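You operate a simulated robot arm through the tools that you are given. There is no shell and no other tool.

You run a simulated robot arm. Do the job below in one go: nothing can be reset, and whatever is moved stays where it is left.

JOB
Push the laptop's USB plug back in, send the job on the clipboard, switch off and close the lid.

Only the result counts: the job must be done as asked and must still hold three seconds after the hand-in. Knocking over, shifting, dropping, spilling or breaking anything else fails it. Lids that push on must go on centred and level and be pressed home; caps that screw on are set level and turned clockwise until they are tight.

ROBOT AND FRAMES
A 6-joint arm with a two-finger gripper, fixed in place. Base frame: the origin is at the foot of the arm, x ahead of it, y to its left, z up; the work surface is at about z = 0.74. Readings come in m, rad, newtons and seconds.
Its first joint turns from -2.897 to 2.897 rad. Payload 2.45 kg.
Tool frame: the origin (TCP) lies between the finger pads and is the grasp point; the fingertips stand 0.02 m ahead of it; z points along the fingers, y is the line along which they close. The gripper opens to 0.14 m. The gripper's body begins 0.168 m behind the TCP.
Orientation is told as [roll, pitch, yaw] about the base's x, y, z axes, in that order, counted from this pose: with the fingers straight down and closing along the base's y, the tool's x points along the base's -x, its y along +y and its z along -z.

CONTROLS
- The arm moves only by the tool drive_tool. Its argument "targets" is a list of rows, each an object of numbers (a shift or turn left out is 0, a gripper value left out holds the last): "rx", "ry", "rz": the turn, a rotation vector about the tool's x, y, z in rad; "dx", "dy", "dz": the shift along the tool's x, y, z in m; "fingers": the gripper command, from -1 (shut) to 1 (fully open), values between in proportion. In form: [{"rx": .., "ry": .., "rz": .., "dx": .., "dy": .., "dz": .., "fingers": ..}, ...]. A call has 1 to 20 rows; each row is the pose to reach, as a shift and turn from the pose commanded when the call began, along the tool's axes at that moment. A row lasts 0.2 s, in which the tool goes at most 0.05 m and 0.15 rad; a call with a longer step from one row to the next is refused whole, and so is a gripper value outside its range. Where a pose cannot be reached the arm comes as near as it can. A force on the tool above 90 N (or 10 N above the force at the start of the call, whichever is more), or a blocked arm, ends the call early, and 0.2 s more pass. Each finger travels about 0.045 m/s and halts on what it meets, pressing with about 43 N; the grip force reading is that of the motor and also rises with nothing between the fingers. The clock runs only during rows and for 0.2 s after the last one: add rows that repeat a pose to give the fingers time. The reply holds the time, the measured pose of the TCP, the force on the tool along the base axes, the opening and the grip force, in the units named above and with some noise, with the torque about the TCP (base axes, N m) and any sound that the robot's microphone picked up.
- Cameras (640 x 400 px; columns grow to the right, rows downward): "scene" is fixed at [0.2205, 0.6502, 1.326]; the picture's right is [-0.13, -0.99, 0.00], its down [-0.68, 0.09, -0.72] and it looks along [0.72, -0.09, -0.69] (base axes); focal length 214 px, centre (320, 200). "wrist" rides on the gripper at [0.078, 0.011, -0.209] in the tool frame; the picture's right is [-0.14, 0.99, 0.00], its down [-0.92, -0.13, -0.37] and it looks along [-0.36, -0.05, 0.93] (tool axes); focal length 280 px, centre (320, 200). There is no depth. A picture from a camera that has moved, and an enlarged one, comes with that camera's place and axes in the base frame and with its lens.
- camera(camera): a new picture of that camera. It takes no simulated time.
- inspect(camera, box): a new picture of the part [left, top, right, bottom] of that camera's present view, enlarged. It takes no simulated time.
- sign_off(): hands the job in; it is judged then, once.

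Places have to be worked out from the pictures, the camera data and where the tool is seen. Open the gripper and draw the arm clear of the work before you hand the job in, unless the task says otherwise.

The tools are called after "Emit:" as a command line: name --argument value ..., lists and objects as JSON in quotes. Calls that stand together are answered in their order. drive_tool: Moves the arm, as the interface text tells. Its arguments: {"type":"object","properties":{"targets":{"type":"array"}},"required":["targets"]} The other tools are called the same way: camera (camera) takes a picture; inspect (camera, box) takes an enlarged picture of a part of a camera's view; sign_off () hands the job in.

At the start:

```text
time: 0.0
ee_pos: [0.7997, 0.1705, 1.1882]
ee_rot: [0.0, -0.002, 0.001]
ft_force: [0.1, -1.4, 0.3]
torque: [0.01, -0.01, -0.01]
finger_gap: 0.1398
finger_force: 0.1
```

scene: 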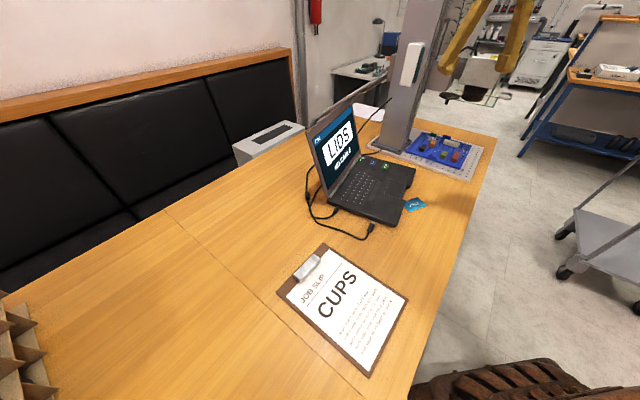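
wrist: 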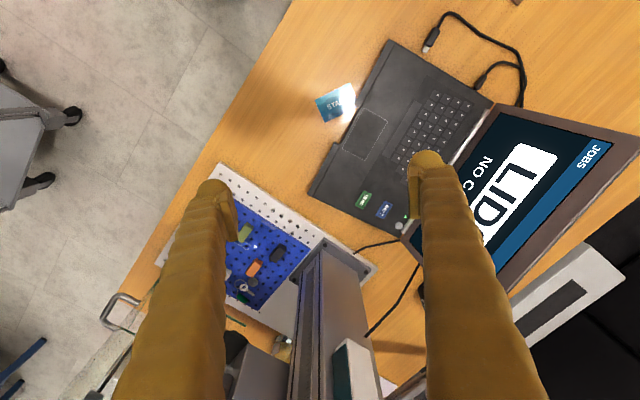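

I start by looking closely at the laptop, clipboard and the cable in both views.

Emit:
inspect --camera "scene" --box '[290, 90, 450, 250]'

Emit:
inspect --camera "scene" --box '[270, 230, 420, 380]'

Emit:
inspect --camera "wrist" --box '[300, 0, 640, 280]'

Emit:
inspect --camera "wrist" --box '[340, 160, 440, 260]'

```text
2.50 times, centred on (370, 170) of scene
camera zoom: at [0.2205, 0.6502, 1.326], right [-0.13, -0.99, 0.0], down [-0.68, 0.09, -0.72], along [0.72, -0.09, -0.69], focal length 536 px, centre (195, 275)
```

zoom: 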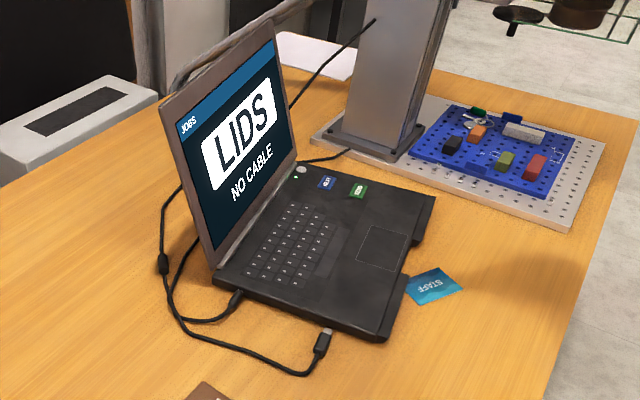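

```text
2.67 times, centred on (345, 305) of scene
camera zoom: at [0.2205, 0.6502, 1.326], right [-0.13, -0.99, 0.0], down [-0.68, 0.09, -0.72], along [0.72, -0.09, -0.69], focal length 572 px, centre (253, -80)
```

zoom: 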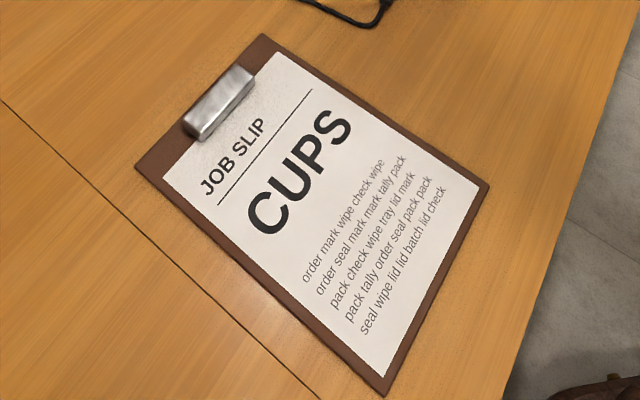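

```text
1.43 times, centred on (470, 140) of wrist
camera zoom: at [0.7206, 0.1807, 1.3976], right [0.14, 0.99, 0.0], down [0.92, -0.13, 0.37], along [0.37, -0.05, -0.93], focal length 401 px, centre (106, 286)
```

zoom: 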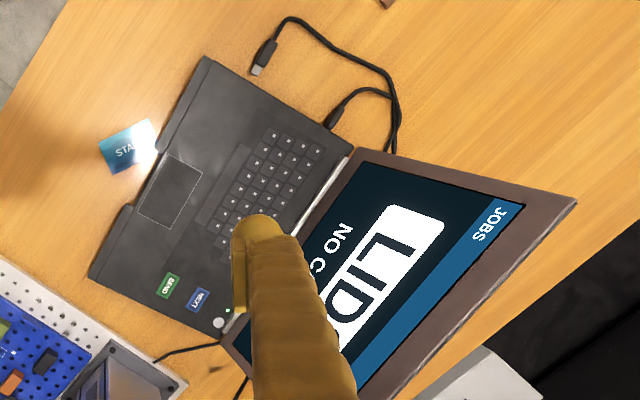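

```text
4.00 times, centred on (390, 210) of wrist
camera zoom: at [0.7206, 0.1807, 1.3976], right [0.14, 0.99, 0.0], down [0.92, -0.13, 0.37], along [0.37, -0.05, -0.93], focal length 1122 px, centre (40, 160)
```

zoom: 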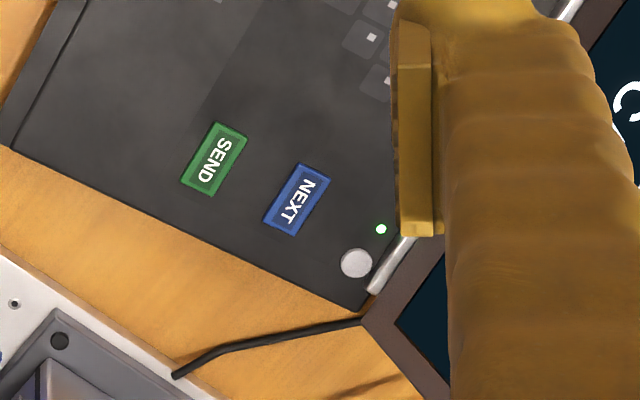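

The screen shows LIDS with "NO CABLE", while the clipboard says CUPS. SEND, NEXT and a round power button are at the right rear of the laptop. I judge the laptop corners to be about (0.65,0.33), (0.95,0.12), (1.10,0.34) and (0.81,0.54), and the loose plug near (0.66,0.42). I'll enlarge the left side to find the port.

Emit:
inspect --camera "scene" --box '[325, 190, 405, 240]'

Emit:
inspect --camera "scene" --box '[340, 135, 400, 175]'

Emit:
inspect --camera "wrist" --box '[410, 0, 530, 80]'

```text
8.00 times, centred on (365, 215) of scene
camera zoom: at [0.2205, 0.6502, 1.326], right [-0.13, -0.99, 0.0], down [-0.68, 0.09, -0.72], along [0.72, -0.09, -0.69], focal length 1716 px, centre (-40, 80)
```

zoom: 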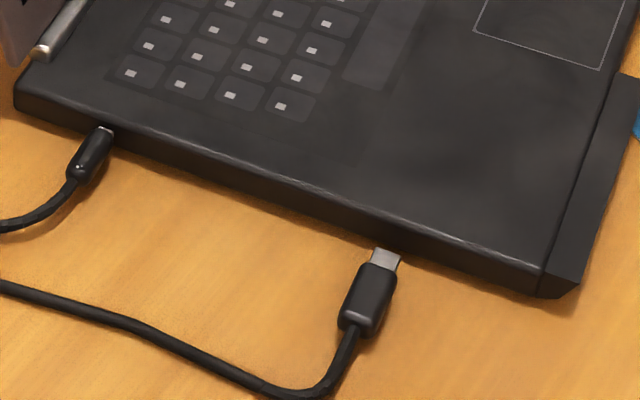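

```text
10.00 times, centred on (370, 155) of scene
camera zoom: at [0.2205, 0.6502, 1.326], right [-0.13, -0.99, 0.0], down [-0.68, 0.09, -0.72], along [0.72, -0.09, -0.69], focal length 2145 px, centre (-180, 650)
```

zoom: 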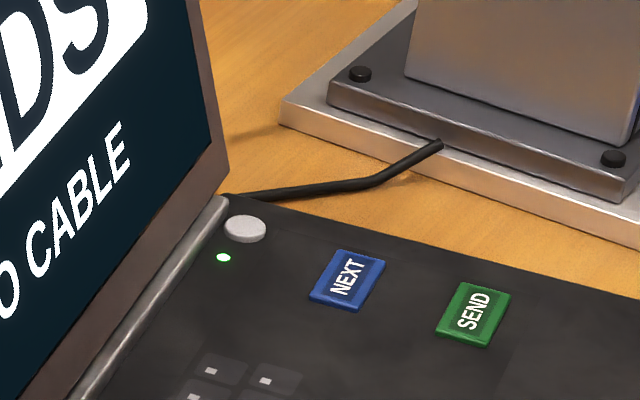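

```text
5.00 times, centred on (470, 40) of wrist
camera zoom: at [0.7206, 0.1807, 1.3976], right [0.14, 0.99, 0.0], down [0.92, -0.13, 0.37], along [0.37, -0.05, -0.93], focal length 1402 px, centre (-430, 1000)
```

zoom: 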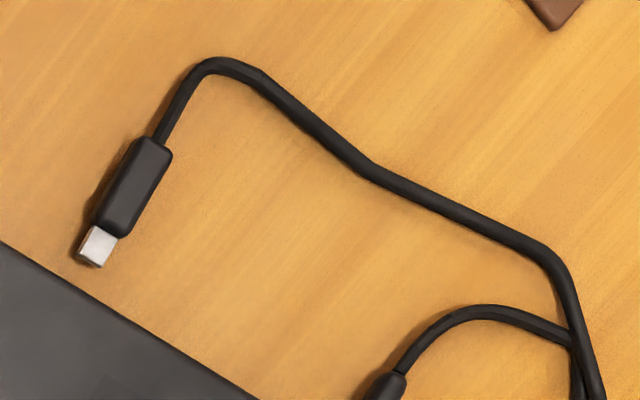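

The port itself isn't visible from above, since the laptop's left side is undercut, but the loose plug lies roughly in line with that side. I'll turn the tool so its fingers close across the plug, and bring it to the left of the laptop at a safe height for a lower view of the port side.

Emit:
drive_tool --targets '[{"dx": 0.018, "dy": 0.023, "dz": 0.013, "rz": 0.05}, {"dx": 0.037, "dy": 0.047, "dz": 0.026, "rz": 0.1}, {"dx": 0.055, "dy": 0.07, "dz": 0.04, "rz": 0.15}, {"dx": 0.073, "dy": 0.093, "dz": 0.053, "rz": 0.2}, {"dx": 0.092, "dy": 0.117, "dz": 0.066, "rz": 0.255}, {"dx": 0.11, "dy": 0.14, "dz": 0.08, "rz": 0.305}, {"dx": 0.128, "dy": 0.163, "dz": 0.093, "rz": 0.355}, {"dx": 0.147, "dy": 0.187, "dz": 0.106, "rz": 0.41}, {"dx": 0.165, "dy": 0.21, "dz": 0.12, "rz": 0.46}, {"dx": 0.183, "dy": 0.233, "dz": 0.133, "rz": 0.51}, {"dx": 0.202, "dy": 0.257, "dz": 0.146, "rz": 0.56}, {"dx": 0.22, "dy": 0.28, "dz": 0.16, "rz": 0.611}, {"dx": 0.22, "dy": 0.28, "dz": 0.16, "rz": 0.611}]'

```text
time: 2.8
ee_pos: [0.58, 0.4504, 1.0291]
ee_rot: [0.002, 0.0, -0.612]
ft_force: [-0.2, -0.5, -0.8]
torque: [0.01, 0.02, 0.0]
finger_gap: 0.1401
finger_force: 0.1
```

The tool is at (0.58,0.45,1.03) with the turn as intended. I'll tilt it to look towards the laptop's left side and lower a little.

Emit:
drive_tool --targets '[{"ry": -0.12, "dz": 0.02}, {"ry": -0.24, "dz": 0.04}, {"ry": -0.36, "dz": 0.06}, {"ry": -0.48, "dz": 0.08}, {"ry": -0.6, "dz": 0.1}, {"ry": -0.7, "dz": 0.12}, {"ry": -0.7, "dz": 0.12}]'

Emit:
camera --camera "wrist"

Emit:
camera --camera "scene"

```text
time: 4.4
ee_pos: [0.5816, 0.4512, 0.9083]
ee_rot: [0.001, -0.701, -0.612]
ft_force: [0.0, -0.6, 0.0]
torque: [0.02, -0.02, 0.02]
finger_gap: 0.1399
finger_force: 0.0
```

```text
taken
camera wrist: at [0.426, 0.5707, 1.0179], right [0.65, 0.75, 0.09], down [0.31, -0.37, 0.88], along [0.69, -0.55, -0.47], focal length 280 px, centre (320, 200)
```

wrist: 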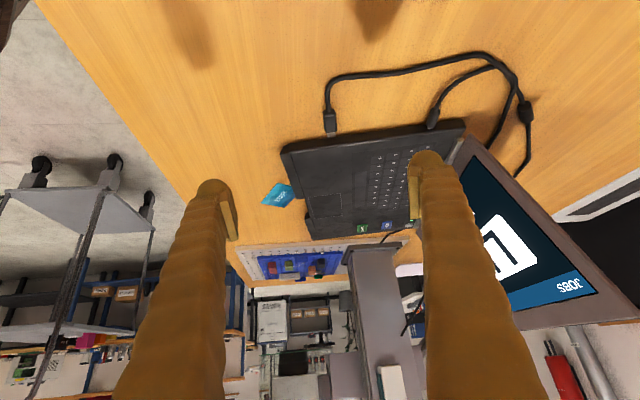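

```text
taken
```

scene: 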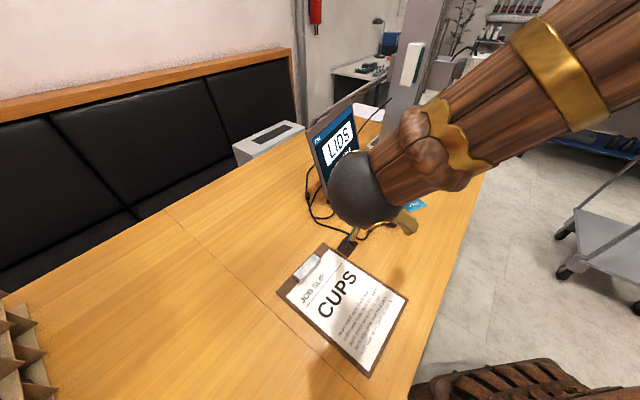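

The view from the left shows the laptop side upside down. I'll enlarge the left side between the two cables.

Emit:
inspect --camera "wrist" --box '[270, 90, 370, 160]'

Emit:
inspect --camera "wrist" --box '[370, 90, 470, 160]'

```text
5.71 times, centred on (320, 125) of wrist
camera zoom: at [0.426, 0.5707, 1.0179], right [0.65, 0.75, 0.09], down [0.31, -0.37, 0.88], along [0.69, -0.55, -0.47], focal length 1602 px, centre (320, 629)
```

zoom: 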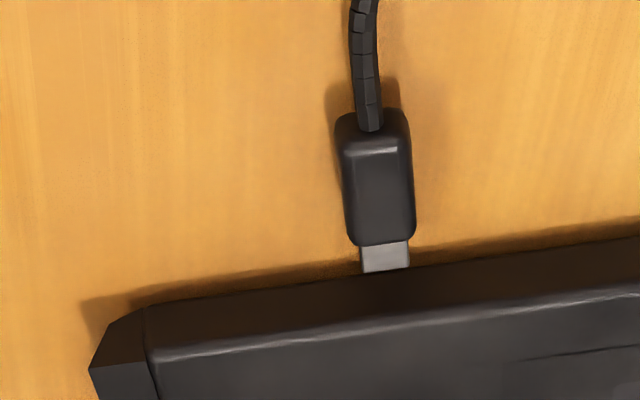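

```text
5.71 times, centred on (420, 125) of wrist
camera zoom: at [0.426, 0.5707, 1.0179], right [0.65, 0.75, 0.09], down [0.31, -0.37, 0.88], along [0.69, -0.55, -0.47], focal length 1602 px, centre (-251, 629)
```

zoom: 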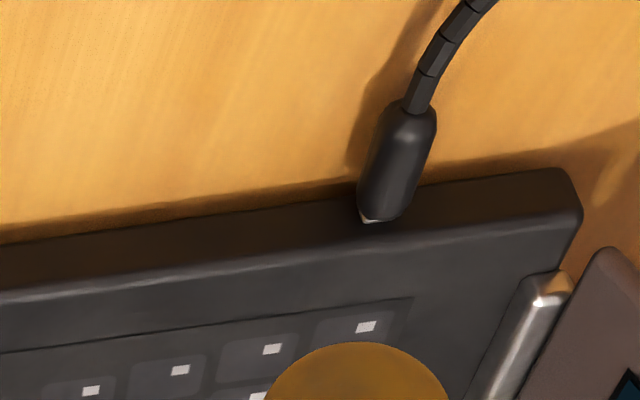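

The plug hides the port from this angle. I'll go lower, tilt further and shift sideways so I can see the laptop's side past the plug.

Emit:
drive_tool --targets '[{"dx": 0.0175, "dy": 0.0175, "dz": 0.0015, "ry": -0.075}, {"dx": 0.035, "dy": 0.035, "dz": 0.003, "ry": -0.15}, {"dx": 0.0525, "dy": 0.0525, "dz": 0.0045, "ry": -0.225}, {"dx": 0.07, "dy": 0.07, "dz": 0.006, "ry": -0.3}, {"dx": 0.07, "dy": 0.07, "dz": 0.006, "ry": -0.3}]'

Emit:
camera --camera "wrist"

```text
time: 5.6
ee_pos: [0.581, 0.5372, 0.8574]
ee_rot: [0.004, -1.001, -0.615]
ft_force: [0.2, -0.4, -0.3]
torque: [-0.01, 0.02, 0.0]
finger_gap: 0.14
finger_force: 0.0
```

```text
taken
camera wrist: at [0.4073, 0.6707, 0.9056], right [0.63, 0.77, 0.12], down [0.08, -0.21, 0.97], along [0.77, -0.6, -0.19], focal length 280 px, centre (320, 200)
```

wrist: 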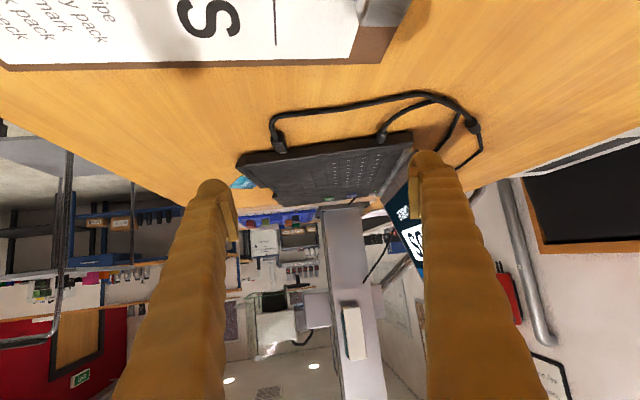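

Now I'll enlarge the region around the loose plug and the side of the laptop.

Emit:
inspect --camera "wrist" --box '[230, 120, 330, 185]'

Emit:
inspect --camera "wrist" --box '[260, 130, 310, 162]'

Emit:
inspect --camera "wrist" --box '[330, 110, 430, 175]'

```text
6.15 times, centred on (280, 152) of wrist
camera zoom: at [0.4073, 0.6707, 0.9056], right [0.63, 0.77, 0.12], down [0.08, -0.21, 0.97], along [0.77, -0.6, -0.19], focal length 1726 px, centre (566, 492)
```

zoom: 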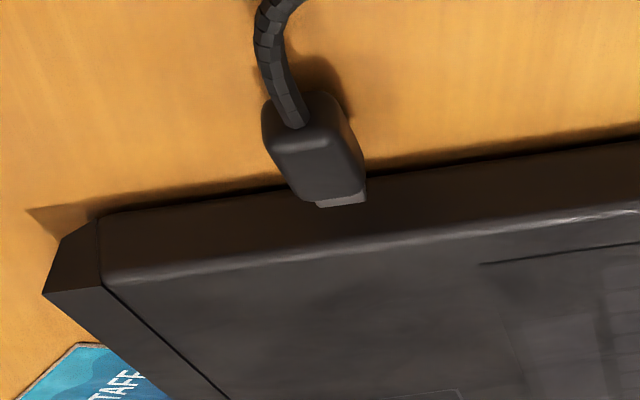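

```text
12.50 times, centred on (285, 146) of wrist
camera zoom: at [0.4073, 0.6707, 0.9056], right [0.63, 0.77, 0.12], down [0.08, -0.21, 0.97], along [0.77, -0.6, -0.19], focal length 3505 px, centre (758, 875)
```

zoom: 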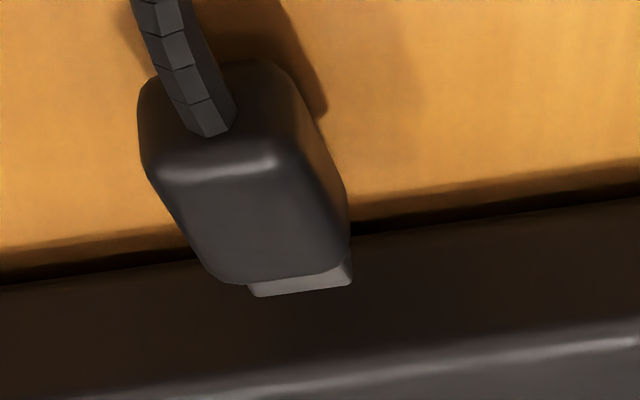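

```text
6.15 times, centred on (380, 142) of wrist
camera zoom: at [0.4073, 0.6707, 0.9056], right [0.63, 0.77, 0.12], down [0.08, -0.21, 0.97], along [0.77, -0.6, -0.19], focal length 1726 px, centre (-49, 554)
```

zoom: 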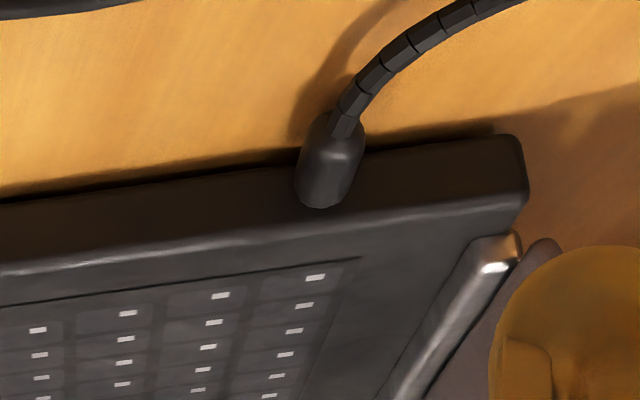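

The laptop's side is too dark to make out a port past the plug. I'll move the camera to the front side, a bit lower, for a view along the gap from another angle.

Emit:
drive_tool --targets '[{"dx": 0.004, "dy": -0.035, "dz": 0.003}, {"dx": 0.008, "dy": -0.07, "dz": 0.005}, {"dx": 0.012, "dy": -0.105, "dz": 0.008}, {"dx": 0.016, "dy": -0.14, "dz": 0.01}, {"dx": 0.02, "dy": -0.175, "dz": 0.013}, {"dx": 0.025, "dy": -0.21, "dz": 0.016}, {"dx": 0.025, "dy": -0.21, "dz": 0.016}]'

Emit:
camera --camera "wrist"

```text
time: 7.2
ee_pos: [0.4589, 0.3635, 0.8273]
ee_rot: [0.004, -0.999, -0.612]
ft_force: [-0.1, -0.1, 0.2]
torque: [0.03, 0.01, 0.01]
finger_gap: 0.1398
finger_force: 0.1
```

```text
taken
camera wrist: at [0.2861, 0.4977, 0.8758], right [0.63, 0.77, 0.12], down [0.08, -0.21, 0.97], along [0.77, -0.6, -0.19], focal length 280 px, centre (320, 200)
```

wrist: 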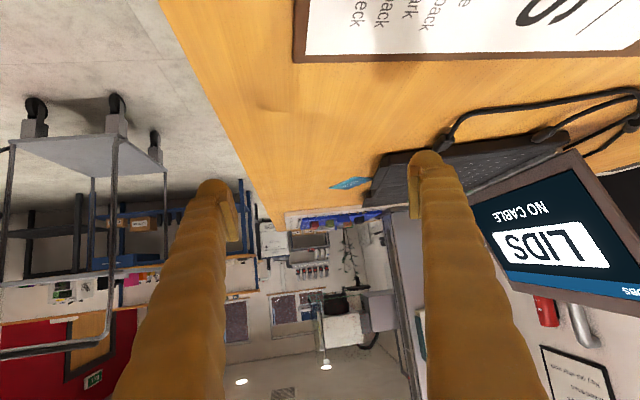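

The right finger partly blocks the plug; I'll check whether the enlargement already shows the port.

Emit:
inspect --camera "wrist" --box '[420, 110, 500, 165]'

Emit:
inspect --camera "wrist" --box '[435, 120, 475, 147]'

```text
7.27 times, centred on (460, 138) of wrist
camera zoom: at [0.2861, 0.4977, 0.8758], right [0.63, 0.77, 0.12], down [0.08, -0.21, 0.97], along [0.77, -0.6, -0.19], focal length 2039 px, centre (-698, 654)
```

zoom: 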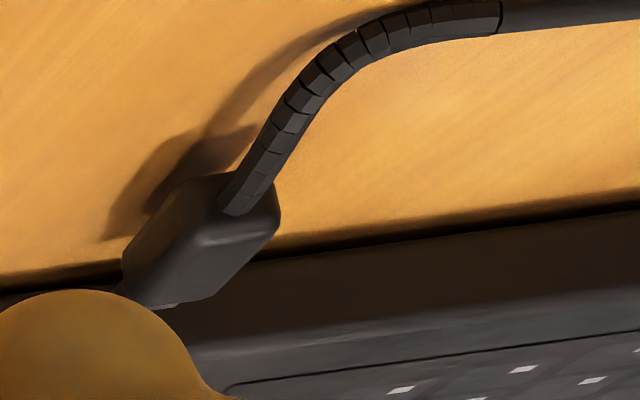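

```text
14.81 times, centred on (455, 134) of wrist
camera zoom: at [0.2861, 0.4977, 0.8758], right [0.63, 0.77, 0.12], down [0.08, -0.21, 0.97], along [0.77, -0.6, -0.19], focal length 4154 px, centre (-1680, 1185)
```

zoom: 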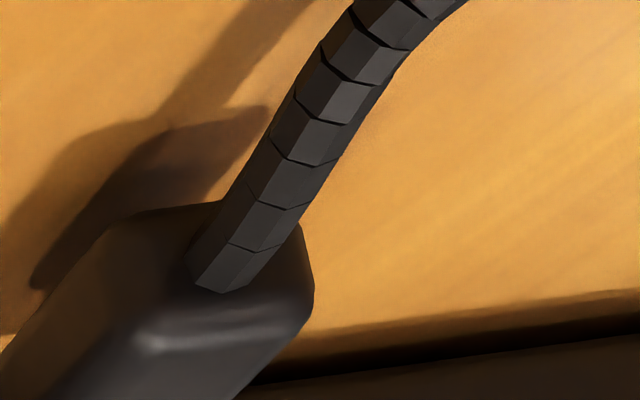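

The plug's shadow is offset, so it seems to float a little above the table at port height. I'll partly close the fingers, which I want anyway before approaching the plug, to clear the view.

Emit:
drive_tool --targets '[{"fingers": -0.4}, {"fingers": -0.4}, {"fingers": -0.4}, {"fingers": -0.4}, {"fingers": -0.4}, {"fingers": -0.4}]'

Emit:
inspect --camera "wrist" --box '[400, 110, 500, 175]'

Emit:
inspect --camera "wrist" --box '[410, 125, 460, 160]'

```text
time: 8.6
ee_pos: [0.4588, 0.3641, 0.8284]
ee_rot: [0.003, -1.0, -0.613]
ft_force: [-0.3, 0.6, -0.9]
torque: [-0.02, -0.01, 0.01]
finger_gap: 0.0421
finger_force: 0.0
```

```text
6.15 times, centred on (450, 142) of wrist
camera zoom: at [0.2863, 0.4978, 0.8758], right [0.63, 0.77, 0.12], down [0.08, -0.21, 0.97], along [0.77, -0.6, -0.19], focal length 1726 px, centre (-480, 554)
```

zoom: 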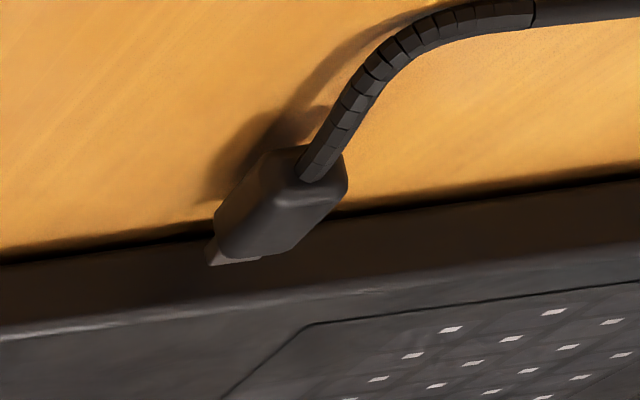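

```text
11.43 times, centred on (435, 142) of wrist
camera zoom: at [0.2863, 0.4978, 0.8758], right [0.63, 0.77, 0.12], down [0.08, -0.21, 0.97], along [0.77, -0.6, -0.19], focal length 3204 px, centre (-994, 857)
```

zoom: 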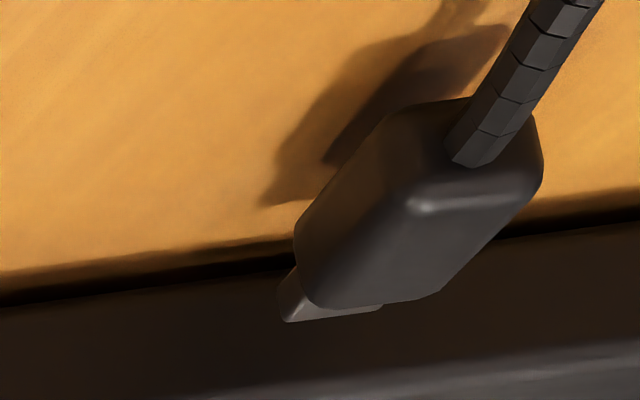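

Triangulating from three views puts the plug's metal tip near (0.679,0.401,0.753), the body near (0.656,0.418), and the axis almost parallel to the laptop's long side. I'll bring the tool upright to hover above the plug and check alignment from above.

Emit:
drive_tool --targets '[{"dx": -0.012, "dy": 0.02, "dz": 0.009, "ry": 0.12}, {"dx": -0.025, "dy": 0.04, "dz": 0.019, "ry": 0.25}, {"dx": -0.037, "dy": 0.06, "dz": 0.028, "ry": 0.38}, {"dx": -0.049, "dy": 0.08, "dz": 0.038, "ry": 0.5}, {"dx": -0.062, "dy": 0.1, "dz": 0.047, "ry": 0.63}, {"dx": -0.074, "dy": 0.12, "dz": 0.057, "ry": 0.76}, {"dx": -0.086, "dy": 0.14, "dz": 0.066, "ry": 0.88}, {"dx": -0.0986, "dy": 0.157, "dz": 0.0758, "ry": 1.0}, {"dx": -0.0986, "dy": 0.157, "dz": 0.0758, "ry": 1.0}]'

Emit:
camera --camera "wrist"

Emit:
inspect --camera "wrist" --box '[240, 130, 400, 230]'

```text
time: 10.6
ee_pos: [0.6461, 0.4267, 0.8702]
ee_rot: [0.0, 0.002, -0.61]
ft_force: [-0.1, -0.5, -0.3]
torque: [-0.01, -0.01, -0.03]
finger_gap: 0.0419
finger_force: 0.1
```

```text
taken
camera wrist: at [0.5871, 0.4792, 1.0804], right [0.68, 0.73, 0.0], down [0.68, -0.63, 0.37], along [0.27, -0.25, -0.93], focal length 280 px, centre (320, 200)
```

wrist: 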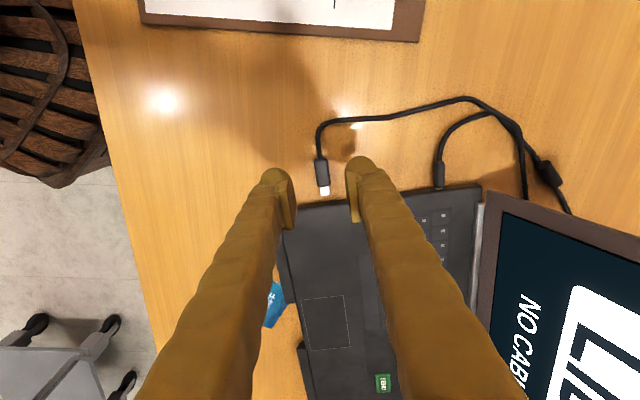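

```text
4.00 times, centred on (320, 180) of wrist
camera zoom: at [0.5871, 0.4792, 1.0804], right [0.68, 0.73, 0.0], down [0.68, -0.63, 0.37], along [0.27, -0.25, -0.93], focal length 1122 px, centre (320, 280)
```

zoom: 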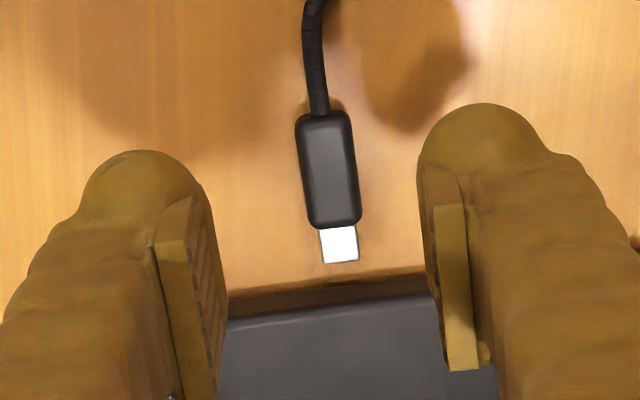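

From above, the plug lies within about 1° of my tool's forward axis and is centred between the fingers. Its tip is about 12 mm from the laptop edge. The body runs from about 3 mm behind to 31 mm ahead of the TCP, so I'll move 10 mm forward and lower to about z=0.767, keeping the fingers open.

Emit:
drive_tool --targets '[{"dx": -0.01, "dy": 0.001, "dz": 0.02}, {"dx": -0.01, "dy": 0.001, "dz": 0.04}, {"dx": -0.01, "dy": 0.001, "dz": 0.06}, {"dx": -0.01, "dy": 0.001, "dz": 0.075}, {"dx": -0.01, "dy": 0.001, "dz": 0.085}, {"dx": -0.01, "dy": 0.001, "dz": 0.095}, {"dx": -0.01, "dy": 0.001, "dz": 0.103}, {"dx": -0.01, "dy": 0.001, "dz": 0.103}]'

Emit:
camera --camera "wrist"

Emit:
inspect --camera "wrist" --box '[270, 150, 370, 230]'

Emit:
inspect --camera "scene" --box '[325, 170, 425, 240]'

```text
time: 12.4
ee_pos: [0.653, 0.4211, 0.7678]
ee_rot: [0.002, 0.0, -0.611]
ft_force: [0.7, 0.0, -0.2]
torque: [-0.03, 0.02, -0.01]
finger_gap: 0.0422
finger_force: 0.1
```

```text
taken
camera wrist: at [0.5955, 0.4746, 0.9774], right [0.68, 0.73, 0.0], down [0.68, -0.63, 0.37], along [0.27, -0.25, -0.93], focal length 280 px, centre (320, 200)
```

wrist: 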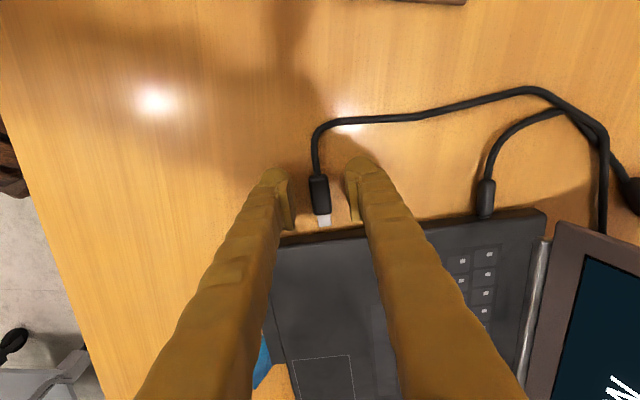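

```text
5.00 times, centred on (320, 190) of wrist
camera zoom: at [0.5955, 0.4746, 0.9774], right [0.68, 0.73, 0.0], down [0.68, -0.63, 0.37], along [0.27, -0.25, -0.93], focal length 1402 px, centre (320, 250)
```

zoom: 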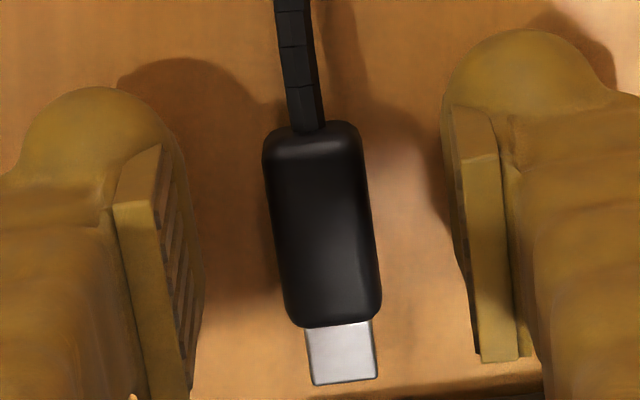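

```text
5.71 times, centred on (375, 205) of scene
camera zoom: at [0.2205, 0.6502, 1.326], right [-0.13, -0.99, 0.0], down [-0.68, 0.09, -0.72], along [0.72, -0.09, -0.69], focal length 1226 px, centre (6, 171)
```

zoom: 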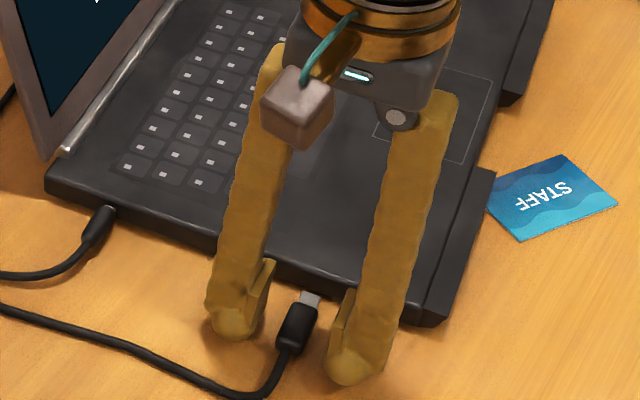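

The fingers straddle the plug centrally with nothing touched. Closing on it now.

Emit:
drive_tool --targets '[{"fingers": -1}, {"fingers": -1}, {"fingers": -1}, {"fingers": -1}, {"fingers": -1}]'

Emit:
inspect --camera "wrist" --box '[270, 150, 370, 250]'

Emit:
inspect --camera "scene" --box '[325, 190, 405, 240]'

```text
time: 13.6
ee_pos: [0.6549, 0.4213, 0.7671]
ee_rot: [0.002, 0.0, -0.611]
ft_force: [-1.8, -2.5, 0.5]
torque: [-0.05, 0.02, 0.0]
finger_gap: 0.0152
finger_force: 41.2
```

```text
4.00 times, centred on (320, 200) of wrist
camera zoom: at [0.5954, 0.4745, 0.9773], right [0.68, 0.73, 0.0], down [0.68, -0.63, 0.37], along [0.27, -0.25, -0.93], focal length 1122 px, centre (320, 200)
```

zoom: 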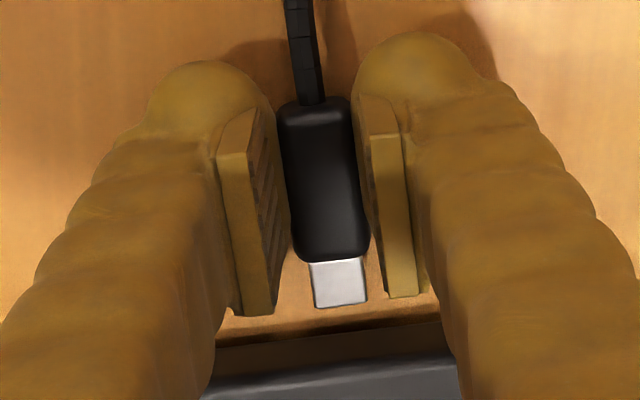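

```text
8.00 times, centred on (365, 215) of scene
camera zoom: at [0.2205, 0.6502, 1.326], right [-0.13, -0.99, 0.0], down [-0.68, 0.09, -0.72], along [0.72, -0.09, -0.69], focal length 1716 px, centre (-40, 80)
```

zoom: 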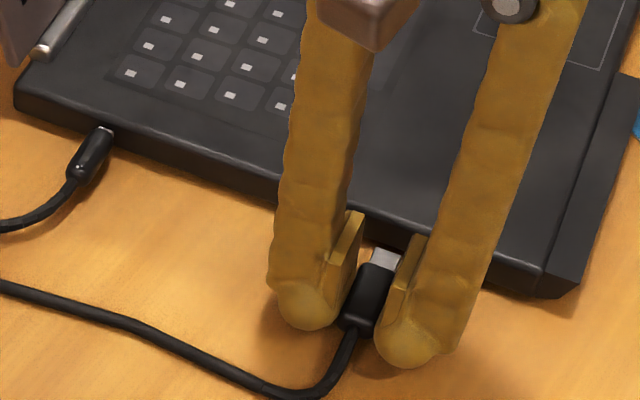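

The plug is gripped (gap 15 mm, 41 N) and looks straight. I'll advance it slowly along its axis up to the laptop's side and watch the forces.

Emit:
drive_tool --targets '[{"dx": -0.002, "fingers": -1}, {"dx": -0.004}, {"dx": -0.006}, {"dx": -0.008}, {"dx": -0.009}, {"dx": -0.01}, {"dx": -0.01}]'

Emit:
inspect --camera "wrist" --box '[270, 150, 370, 250]'

Emit:
inspect --camera "scene" --box '[325, 190, 405, 240]'

```text
time: 15.2
ee_pos: [0.6612, 0.4151, 0.7673]
ee_rot: [0.001, -0.001, -0.611]
ft_force: [-1.4, -2.0, 0.6]
torque: [-0.05, 0.03, -0.02]
finger_gap: 0.0153
finger_force: 40.5
```

```text
4.00 times, centred on (320, 200) of wrist
camera zoom: at [0.6035, 0.4686, 0.9774], right [0.68, 0.73, 0.0], down [0.68, -0.63, 0.37], along [0.27, -0.25, -0.93], focal length 1122 px, centre (320, 200)
```

zoom: 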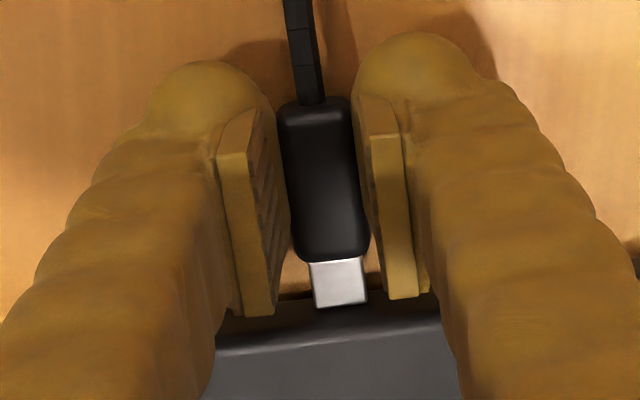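

```text
8.00 times, centred on (365, 215) of scene
camera zoom: at [0.2205, 0.6502, 1.326], right [-0.13, -0.99, 0.0], down [-0.68, 0.09, -0.72], along [0.72, -0.09, -0.69], focal length 1716 px, centre (-40, 80)
```

zoom: 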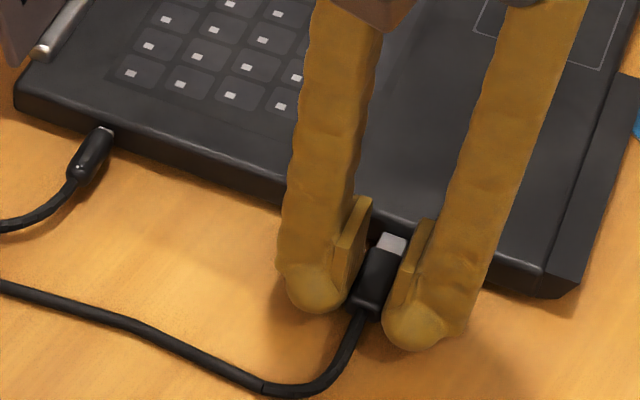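

No contact yet, and the plug follows straight. I'll continue forward in small steps, expecting the metal tip to meet the port.

Emit:
drive_tool --targets '[{"dx": -0.001}, {"dx": -0.002}, {"dx": -0.003}, {"dx": -0.004}, {"dx": -0.005}, {"dx": -0.006}, {"dx": -0.006}]'

Emit:
inspect --camera "wrist" --box '[270, 150, 370, 250]'

```text
time: 16.8
ee_pos: [0.6668, 0.4123, 0.7673]
ee_rot: [0.002, 0.001, -0.611]
ft_force: [-1.2, -0.8, -0.4]
torque: [0.01, 0.02, 0.0]
finger_gap: 0.0152
finger_force: 42.0
```

```text
4.00 times, centred on (320, 200) of wrist
camera zoom: at [0.6082, 0.4653, 0.9774], right [0.68, 0.73, 0.0], down [0.68, -0.63, 0.37], along [0.27, -0.25, -0.93], focal length 1122 px, centre (320, 200)
```

zoom: 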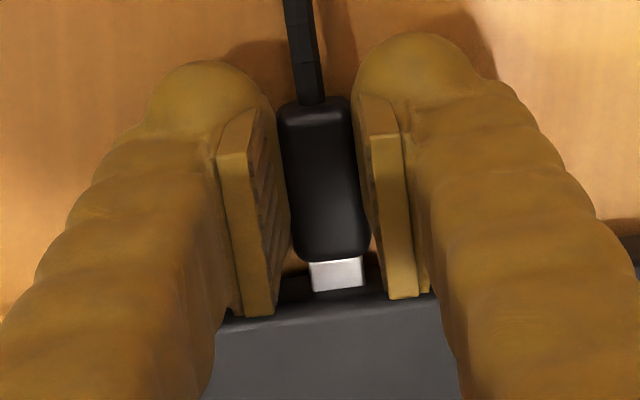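

The visible metal got shorter with almost no force, so it is entering the port. I'll keep pushing in small steps for the remaining 8 mm or so.

Emit:
drive_tool --targets '[{"dx": -0.001}, {"dx": -0.002}, {"dx": -0.003}, {"dx": -0.004}, {"dx": -0.005}, {"dx": -0.005}]'

Emit:
inspect --camera "wrist" --box '[270, 150, 370, 250]'

Emit:
inspect --camera "scene" --box '[325, 190, 405, 240]'

```text
time: 18.2
ee_pos: [0.6701, 0.4091, 0.7681]
ee_rot: [0.002, 0.001, -0.609]
ft_force: [0.1, -0.4, 2.9]
torque: [-0.02, -0.03, 0.0]
finger_gap: 0.0152
finger_force: 41.0
```

```text
4.00 times, centred on (320, 200) of wrist
camera zoom: at [0.6122, 0.4625, 0.9773], right [0.68, 0.73, 0.0], down [0.68, -0.63, 0.37], along [0.27, -0.25, -0.93], focal length 1122 px, centre (320, 200)
```

zoom: 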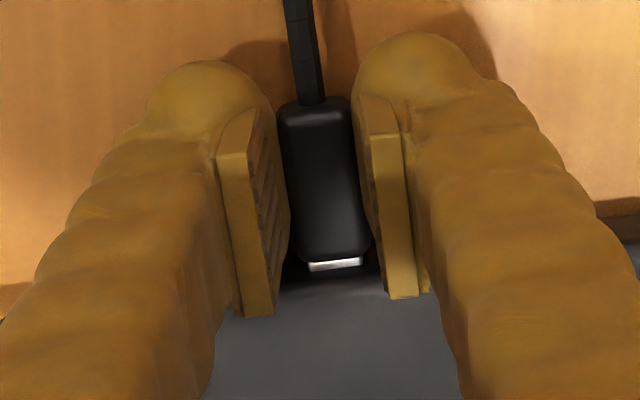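

```text
8.00 times, centred on (365, 215) of scene
camera zoom: at [0.2205, 0.6502, 1.326], right [-0.13, -0.99, 0.0], down [-0.68, 0.09, -0.72], along [0.72, -0.09, -0.69], focal length 1716 px, centre (-40, 80)
```

zoom: 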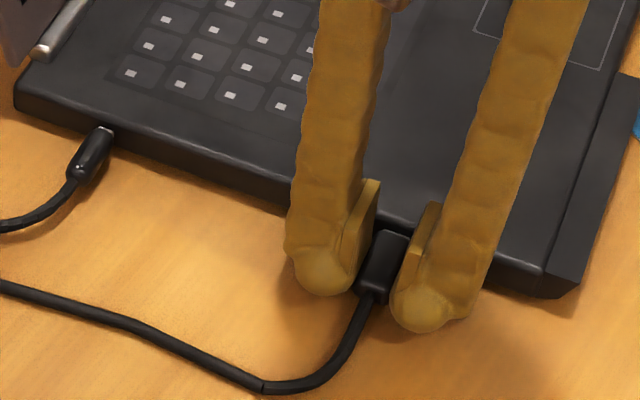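

The metal is almost gone into the port with only about 3 N felt. I'll push the last few millimetres gently until it seats.

Emit:
drive_tool --targets '[{"dx": -0.001}, {"dx": -0.002}, {"dx": -0.003}, {"dx": -0.003}]'

Emit:
inspect --camera "wrist" --box '[270, 150, 370, 250]'

Emit:
inspect --camera "scene" --box '[290, 90, 450, 250]'

```text
time: 19.2
ee_pos: [0.6728, 0.4072, 0.768]
ee_rot: [0.003, -0.001, -0.612]
ft_force: [-8.2, 8.2, 0.6]
torque: [0.14, 0.15, 0.01]
finger_gap: 0.0149
finger_force: 41.3
```

```text
4.00 times, centred on (320, 200) of wrist
camera zoom: at [0.6148, 0.4608, 0.9774], right [0.68, 0.73, 0.0], down [0.68, -0.63, 0.37], along [0.27, -0.25, -0.93], focal length 1122 px, centre (320, 200)
```

zoom: 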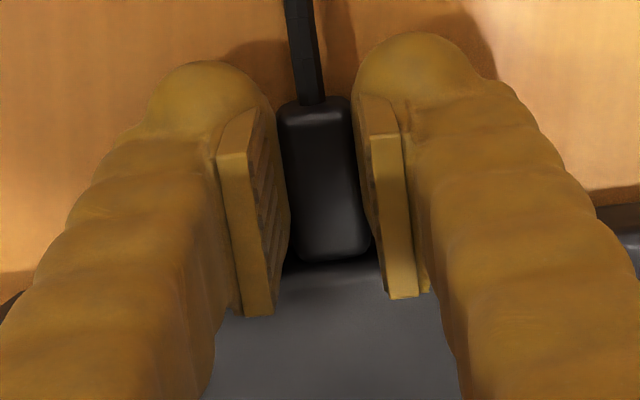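

```text
2.50 times, centred on (370, 170) of scene
camera zoom: at [0.2205, 0.6502, 1.326], right [-0.13, -0.99, 0.0], down [-0.68, 0.09, -0.72], along [0.72, -0.09, -0.69], focal length 536 px, centre (195, 275)
```

zoom: 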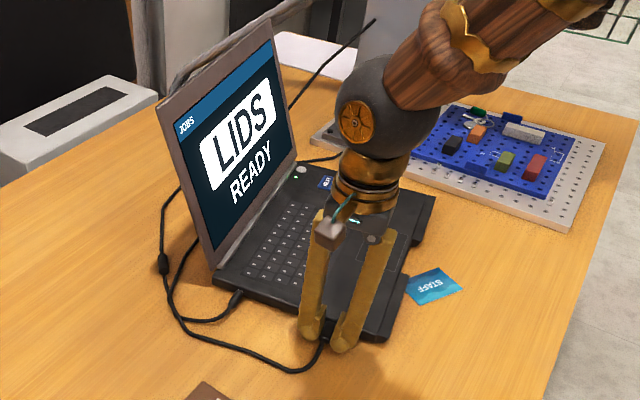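

The screen now reads READY and the push force rose to about 11 N, so the plug is seated. I'll open the fingers in place and check that it stays in.

Emit:
drive_tool --targets '[{"fingers": -0.4}, {"fingers": -0.4}, {"fingers": -0.4}, {"fingers": -0.4}]'

Emit:
inspect --camera "wrist" --box '[270, 150, 370, 250]'

Emit:
inspect --camera "scene" --box '[290, 90, 450, 250]'

```text
time: 20.2
ee_pos: [0.6736, 0.4061, 0.7682]
ee_rot: [0.002, 0.001, -0.611]
ft_force: [0.5, -1.0, 0.4]
torque: [-0.05, -0.02, -0.05]
finger_gap: 0.0422
finger_force: 0.1
```

```text
4.00 times, centred on (320, 200) of wrist
camera zoom: at [0.6149, 0.4606, 0.9775], right [0.68, 0.73, 0.0], down [0.68, -0.63, 0.37], along [0.27, -0.25, -0.93], focal length 1122 px, centre (320, 200)
```

zoom: 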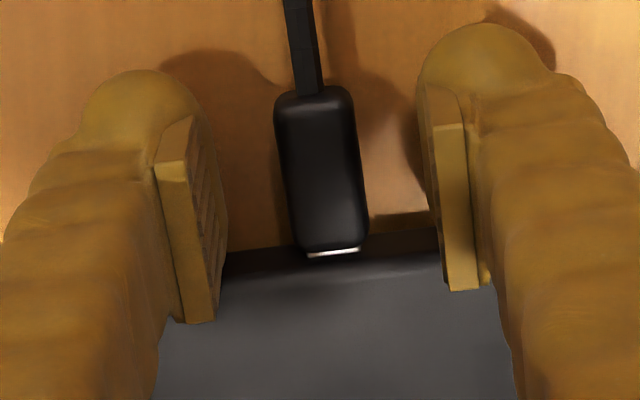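

```text
2.50 times, centred on (370, 170) of scene
camera zoom: at [0.2205, 0.6502, 1.326], right [-0.13, -0.99, 0.0], down [-0.68, 0.09, -0.72], along [0.72, -0.09, -0.69], focal length 536 px, centre (195, 275)
```

zoom: 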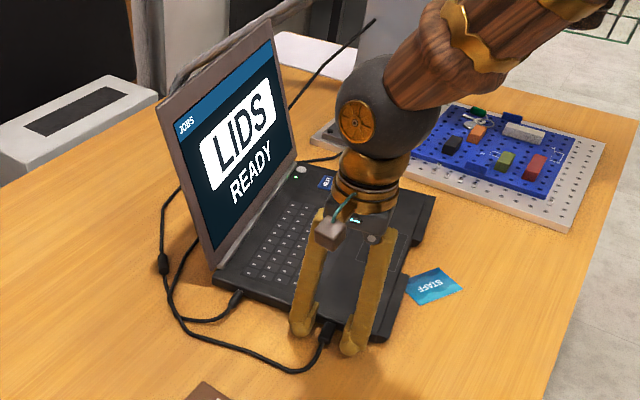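

READY holds, but the plug moved back about 2 mm on release. I'll wait a second to see whether it creeps further.

Emit:
drive_tool --targets '[{"dz": 0}, {"dz": 0}, {"dz": 0}, {"dz": 0}, {"dz": 0}, {"dz": 0}, {"dz": 0}]'

Emit:
inspect --camera "wrist" --box '[270, 150, 370, 250]'

Emit:
inspect --camera "scene" --box '[340, 200, 390, 240]'

```text
time: 21.8
ee_pos: [0.6735, 0.4068, 0.7681]
ee_rot: [0.001, 0.001, -0.611]
ft_force: [-0.2, 0.2, -0.7]
torque: [-0.01, 0.02, 0.02]
finger_gap: 0.0419
finger_force: 0.1
```

```text
4.00 times, centred on (320, 200) of wrist
camera zoom: at [0.615, 0.4606, 0.9775], right [0.68, 0.73, 0.0], down [0.68, -0.63, 0.37], along [0.27, -0.25, -0.93], focal length 1122 px, centre (320, 200)
```

zoom: 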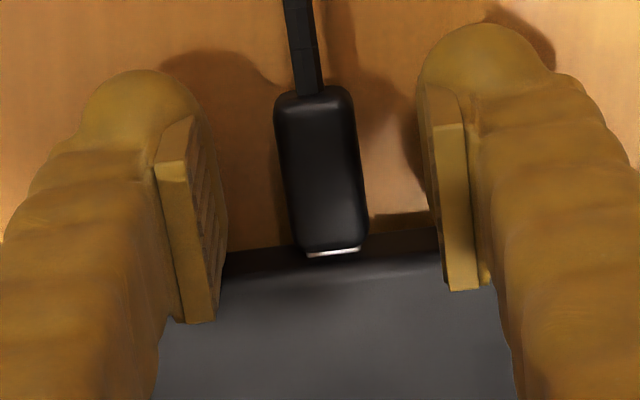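

```text
10.00 times, centred on (365, 220) of scene
camera zoom: at [0.2205, 0.6502, 1.326], right [-0.13, -0.99, 0.0], down [-0.68, 0.09, -0.72], along [0.72, -0.09, -0.69], focal length 2145 px, centre (-130, 0)
```

zoom: 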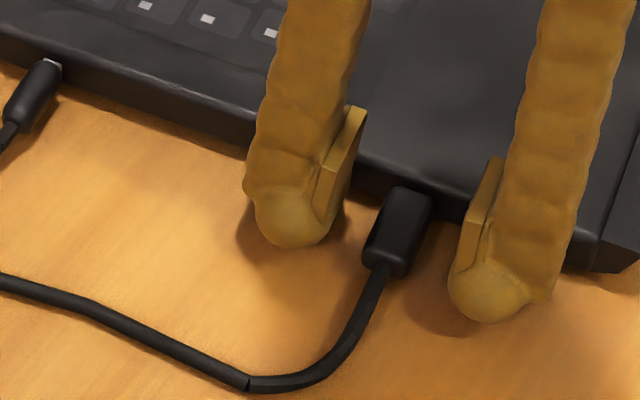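

The plug is stable with READY still showing and a sliver of metal visible, much like the other seated connector. To gain margin I'll back off 3 mm, re-grip further back on the body and push once more, a bit more firmly.

Emit:
drive_tool --targets '[{"dx": 0.0015}, {"dx": 0.003}, {"dx": 0.003}, {"dx": 0.003, "fingers": -1}, {"dx": 0.003, "fingers": -1}, {"dx": 0.003, "fingers": -1}, {"dx": 0.003, "fingers": -1}, {"dx": 0.002, "fingers": -1}, {"dx": 0.001}, {"dx": 0.0}, {"dx": -0.001}, {"dx": -0.001}]'

Emit:
inspect --camera "wrist" --box '[270, 150, 370, 250]'

```text
time: 24.4
ee_pos: [0.6744, 0.4064, 0.7689]
ee_rot: [0.0, 0.0, -0.611]
ft_force: [-14.7, 9.8, 1.2]
torque: [0.08, 0.15, 0.0]
finger_gap: 0.0151
finger_force: 41.1
```

```text
4.00 times, centred on (320, 200) of wrist
camera zoom: at [0.6153, 0.4603, 0.9774], right [0.68, 0.73, 0.0], down [0.68, -0.63, 0.37], along [0.27, -0.25, -0.93], focal length 1122 px, centre (320, 200)
```

zoom: 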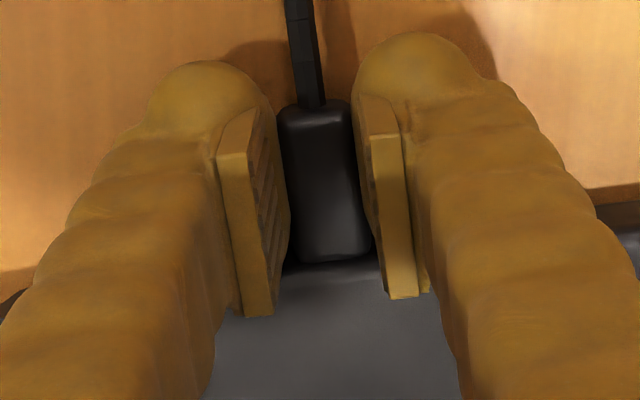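

The plug is flush again with about 18 N of push. I'll open the fingers and see where it settles.

Emit:
drive_tool --targets '[{"fingers": -0.4}, {"fingers": -0.4}, {"fingers": -0.4}, {"fingers": -0.4}, {"fingers": -0.4}]'

Emit:
inspect --camera "wrist" --box '[270, 150, 370, 250]'

```text
time: 25.6
ee_pos: [0.6741, 0.4059, 0.7679]
ee_rot: [0.001, -0.001, -0.61]
ft_force: [-0.5, 1.0, 0.0]
torque: [0.0, 0.01, -0.01]
finger_gap: 0.0418
finger_force: 0.1
```

```text
4.00 times, centred on (320, 200) of wrist
camera zoom: at [0.6156, 0.4602, 0.9775], right [0.68, 0.73, 0.0], down [0.68, -0.63, 0.37], along [0.27, -0.25, -0.93], focal length 1122 px, centre (320, 200)
```

zoom: 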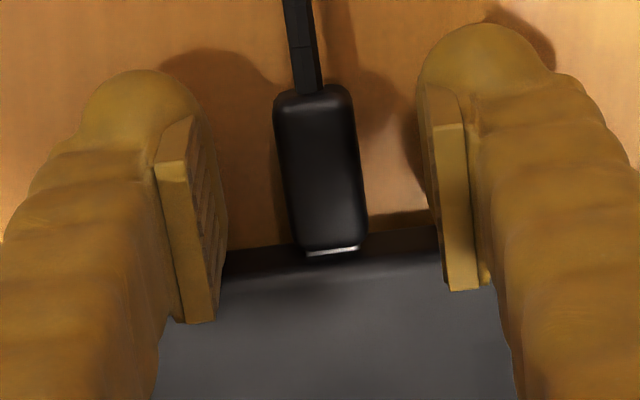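

The plug returns to the same stable position, so that is its seated state and READY holds. I'll lift straight up away from it.

Emit:
drive_tool --targets '[{"dz": -0.01}, {"dz": -0.03}, {"dz": -0.06}, {"dz": -0.1}, {"dz": -0.14}, {"dz": -0.18}, {"dz": -0.22}, {"dz": -0.25}, {"dz": -0.25}]'

Emit:
inspect --camera "scene" --box '[290, 90, 450, 250]'

Emit:
camera --camera "wrist"

```text
time: 27.6
ee_pos: [0.6743, 0.4066, 1.018]
ee_rot: [0.002, -0.001, -0.611]
ft_force: [0.2, 0.5, -0.3]
torque: [-0.02, 0.03, -0.04]
finger_gap: 0.0419
finger_force: 0.0
```

```text
2.50 times, centred on (370, 170) of scene
camera zoom: at [0.2205, 0.6502, 1.326], right [-0.13, -0.99, 0.0], down [-0.68, 0.09, -0.72], along [0.72, -0.09, -0.69], focal length 536 px, centre (195, 275)
```

zoom: 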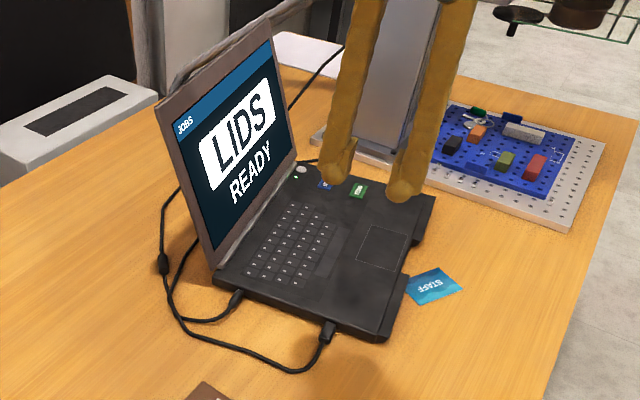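

```text
taken
camera wrist: at [0.615, 0.4597, 1.2277], right [0.68, 0.73, 0.0], down [0.68, -0.63, 0.37], along [0.27, -0.25, -0.93], focal length 280 px, centre (320, 200)
```

wrist: 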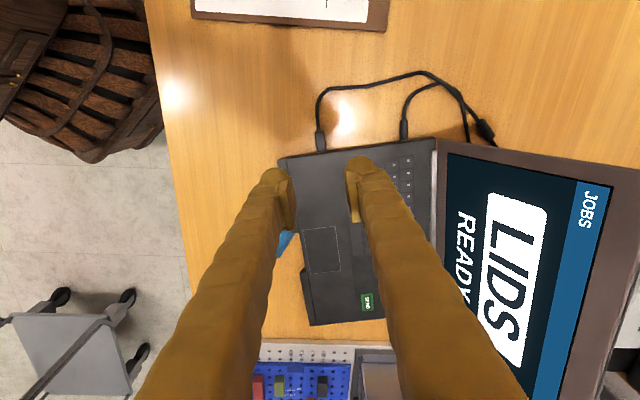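

The screen reads READY and the laptop hasn't moved. The buttons lie at about NEXT (1.015,0.299), SEND (0.981,0.251) and power (1.061,0.334), beyond the vertical-tool reach, so I'll press them with closed fingers tilted outward. First I swing above the laptop and shut the fingers.

Emit:
drive_tool --targets '[{"dx": -0.028, "dy": -0.0015, "dz": -0.004, "rz": -0.11, "fingers": -1}, {"dx": -0.056, "dy": -0.003, "dz": -0.008, "rz": -0.225}, {"dx": -0.084, "dy": -0.0045, "dz": -0.012, "rz": -0.34}, {"dx": -0.111, "dy": -0.006, "dz": -0.015, "rz": -0.45}, {"dx": -0.139, "dy": -0.007, "dz": -0.019, "rz": -0.56}, {"dx": -0.167, "dy": -0.0085, "dz": -0.023, "rz": -0.675}, {"dx": -0.195, "dy": -0.01, "dz": -0.026, "rz": -0.79}, {"dx": -0.2228, "dy": -0.0113, "dz": -0.03, "rz": -0.8975}, {"dx": -0.2228, "dy": -0.0113, "dz": -0.03, "rz": -0.8975}]'

```text
time: 29.6
ee_pos: [0.8509, 0.2695, 1.0478]
ee_rot: [-0.001, -0.002, 0.289]
ft_force: [0.7, 0.2, -0.7]
torque: [0.02, -0.01, 0.03]
finger_gap: 0.0001
finger_force: 29.8
```

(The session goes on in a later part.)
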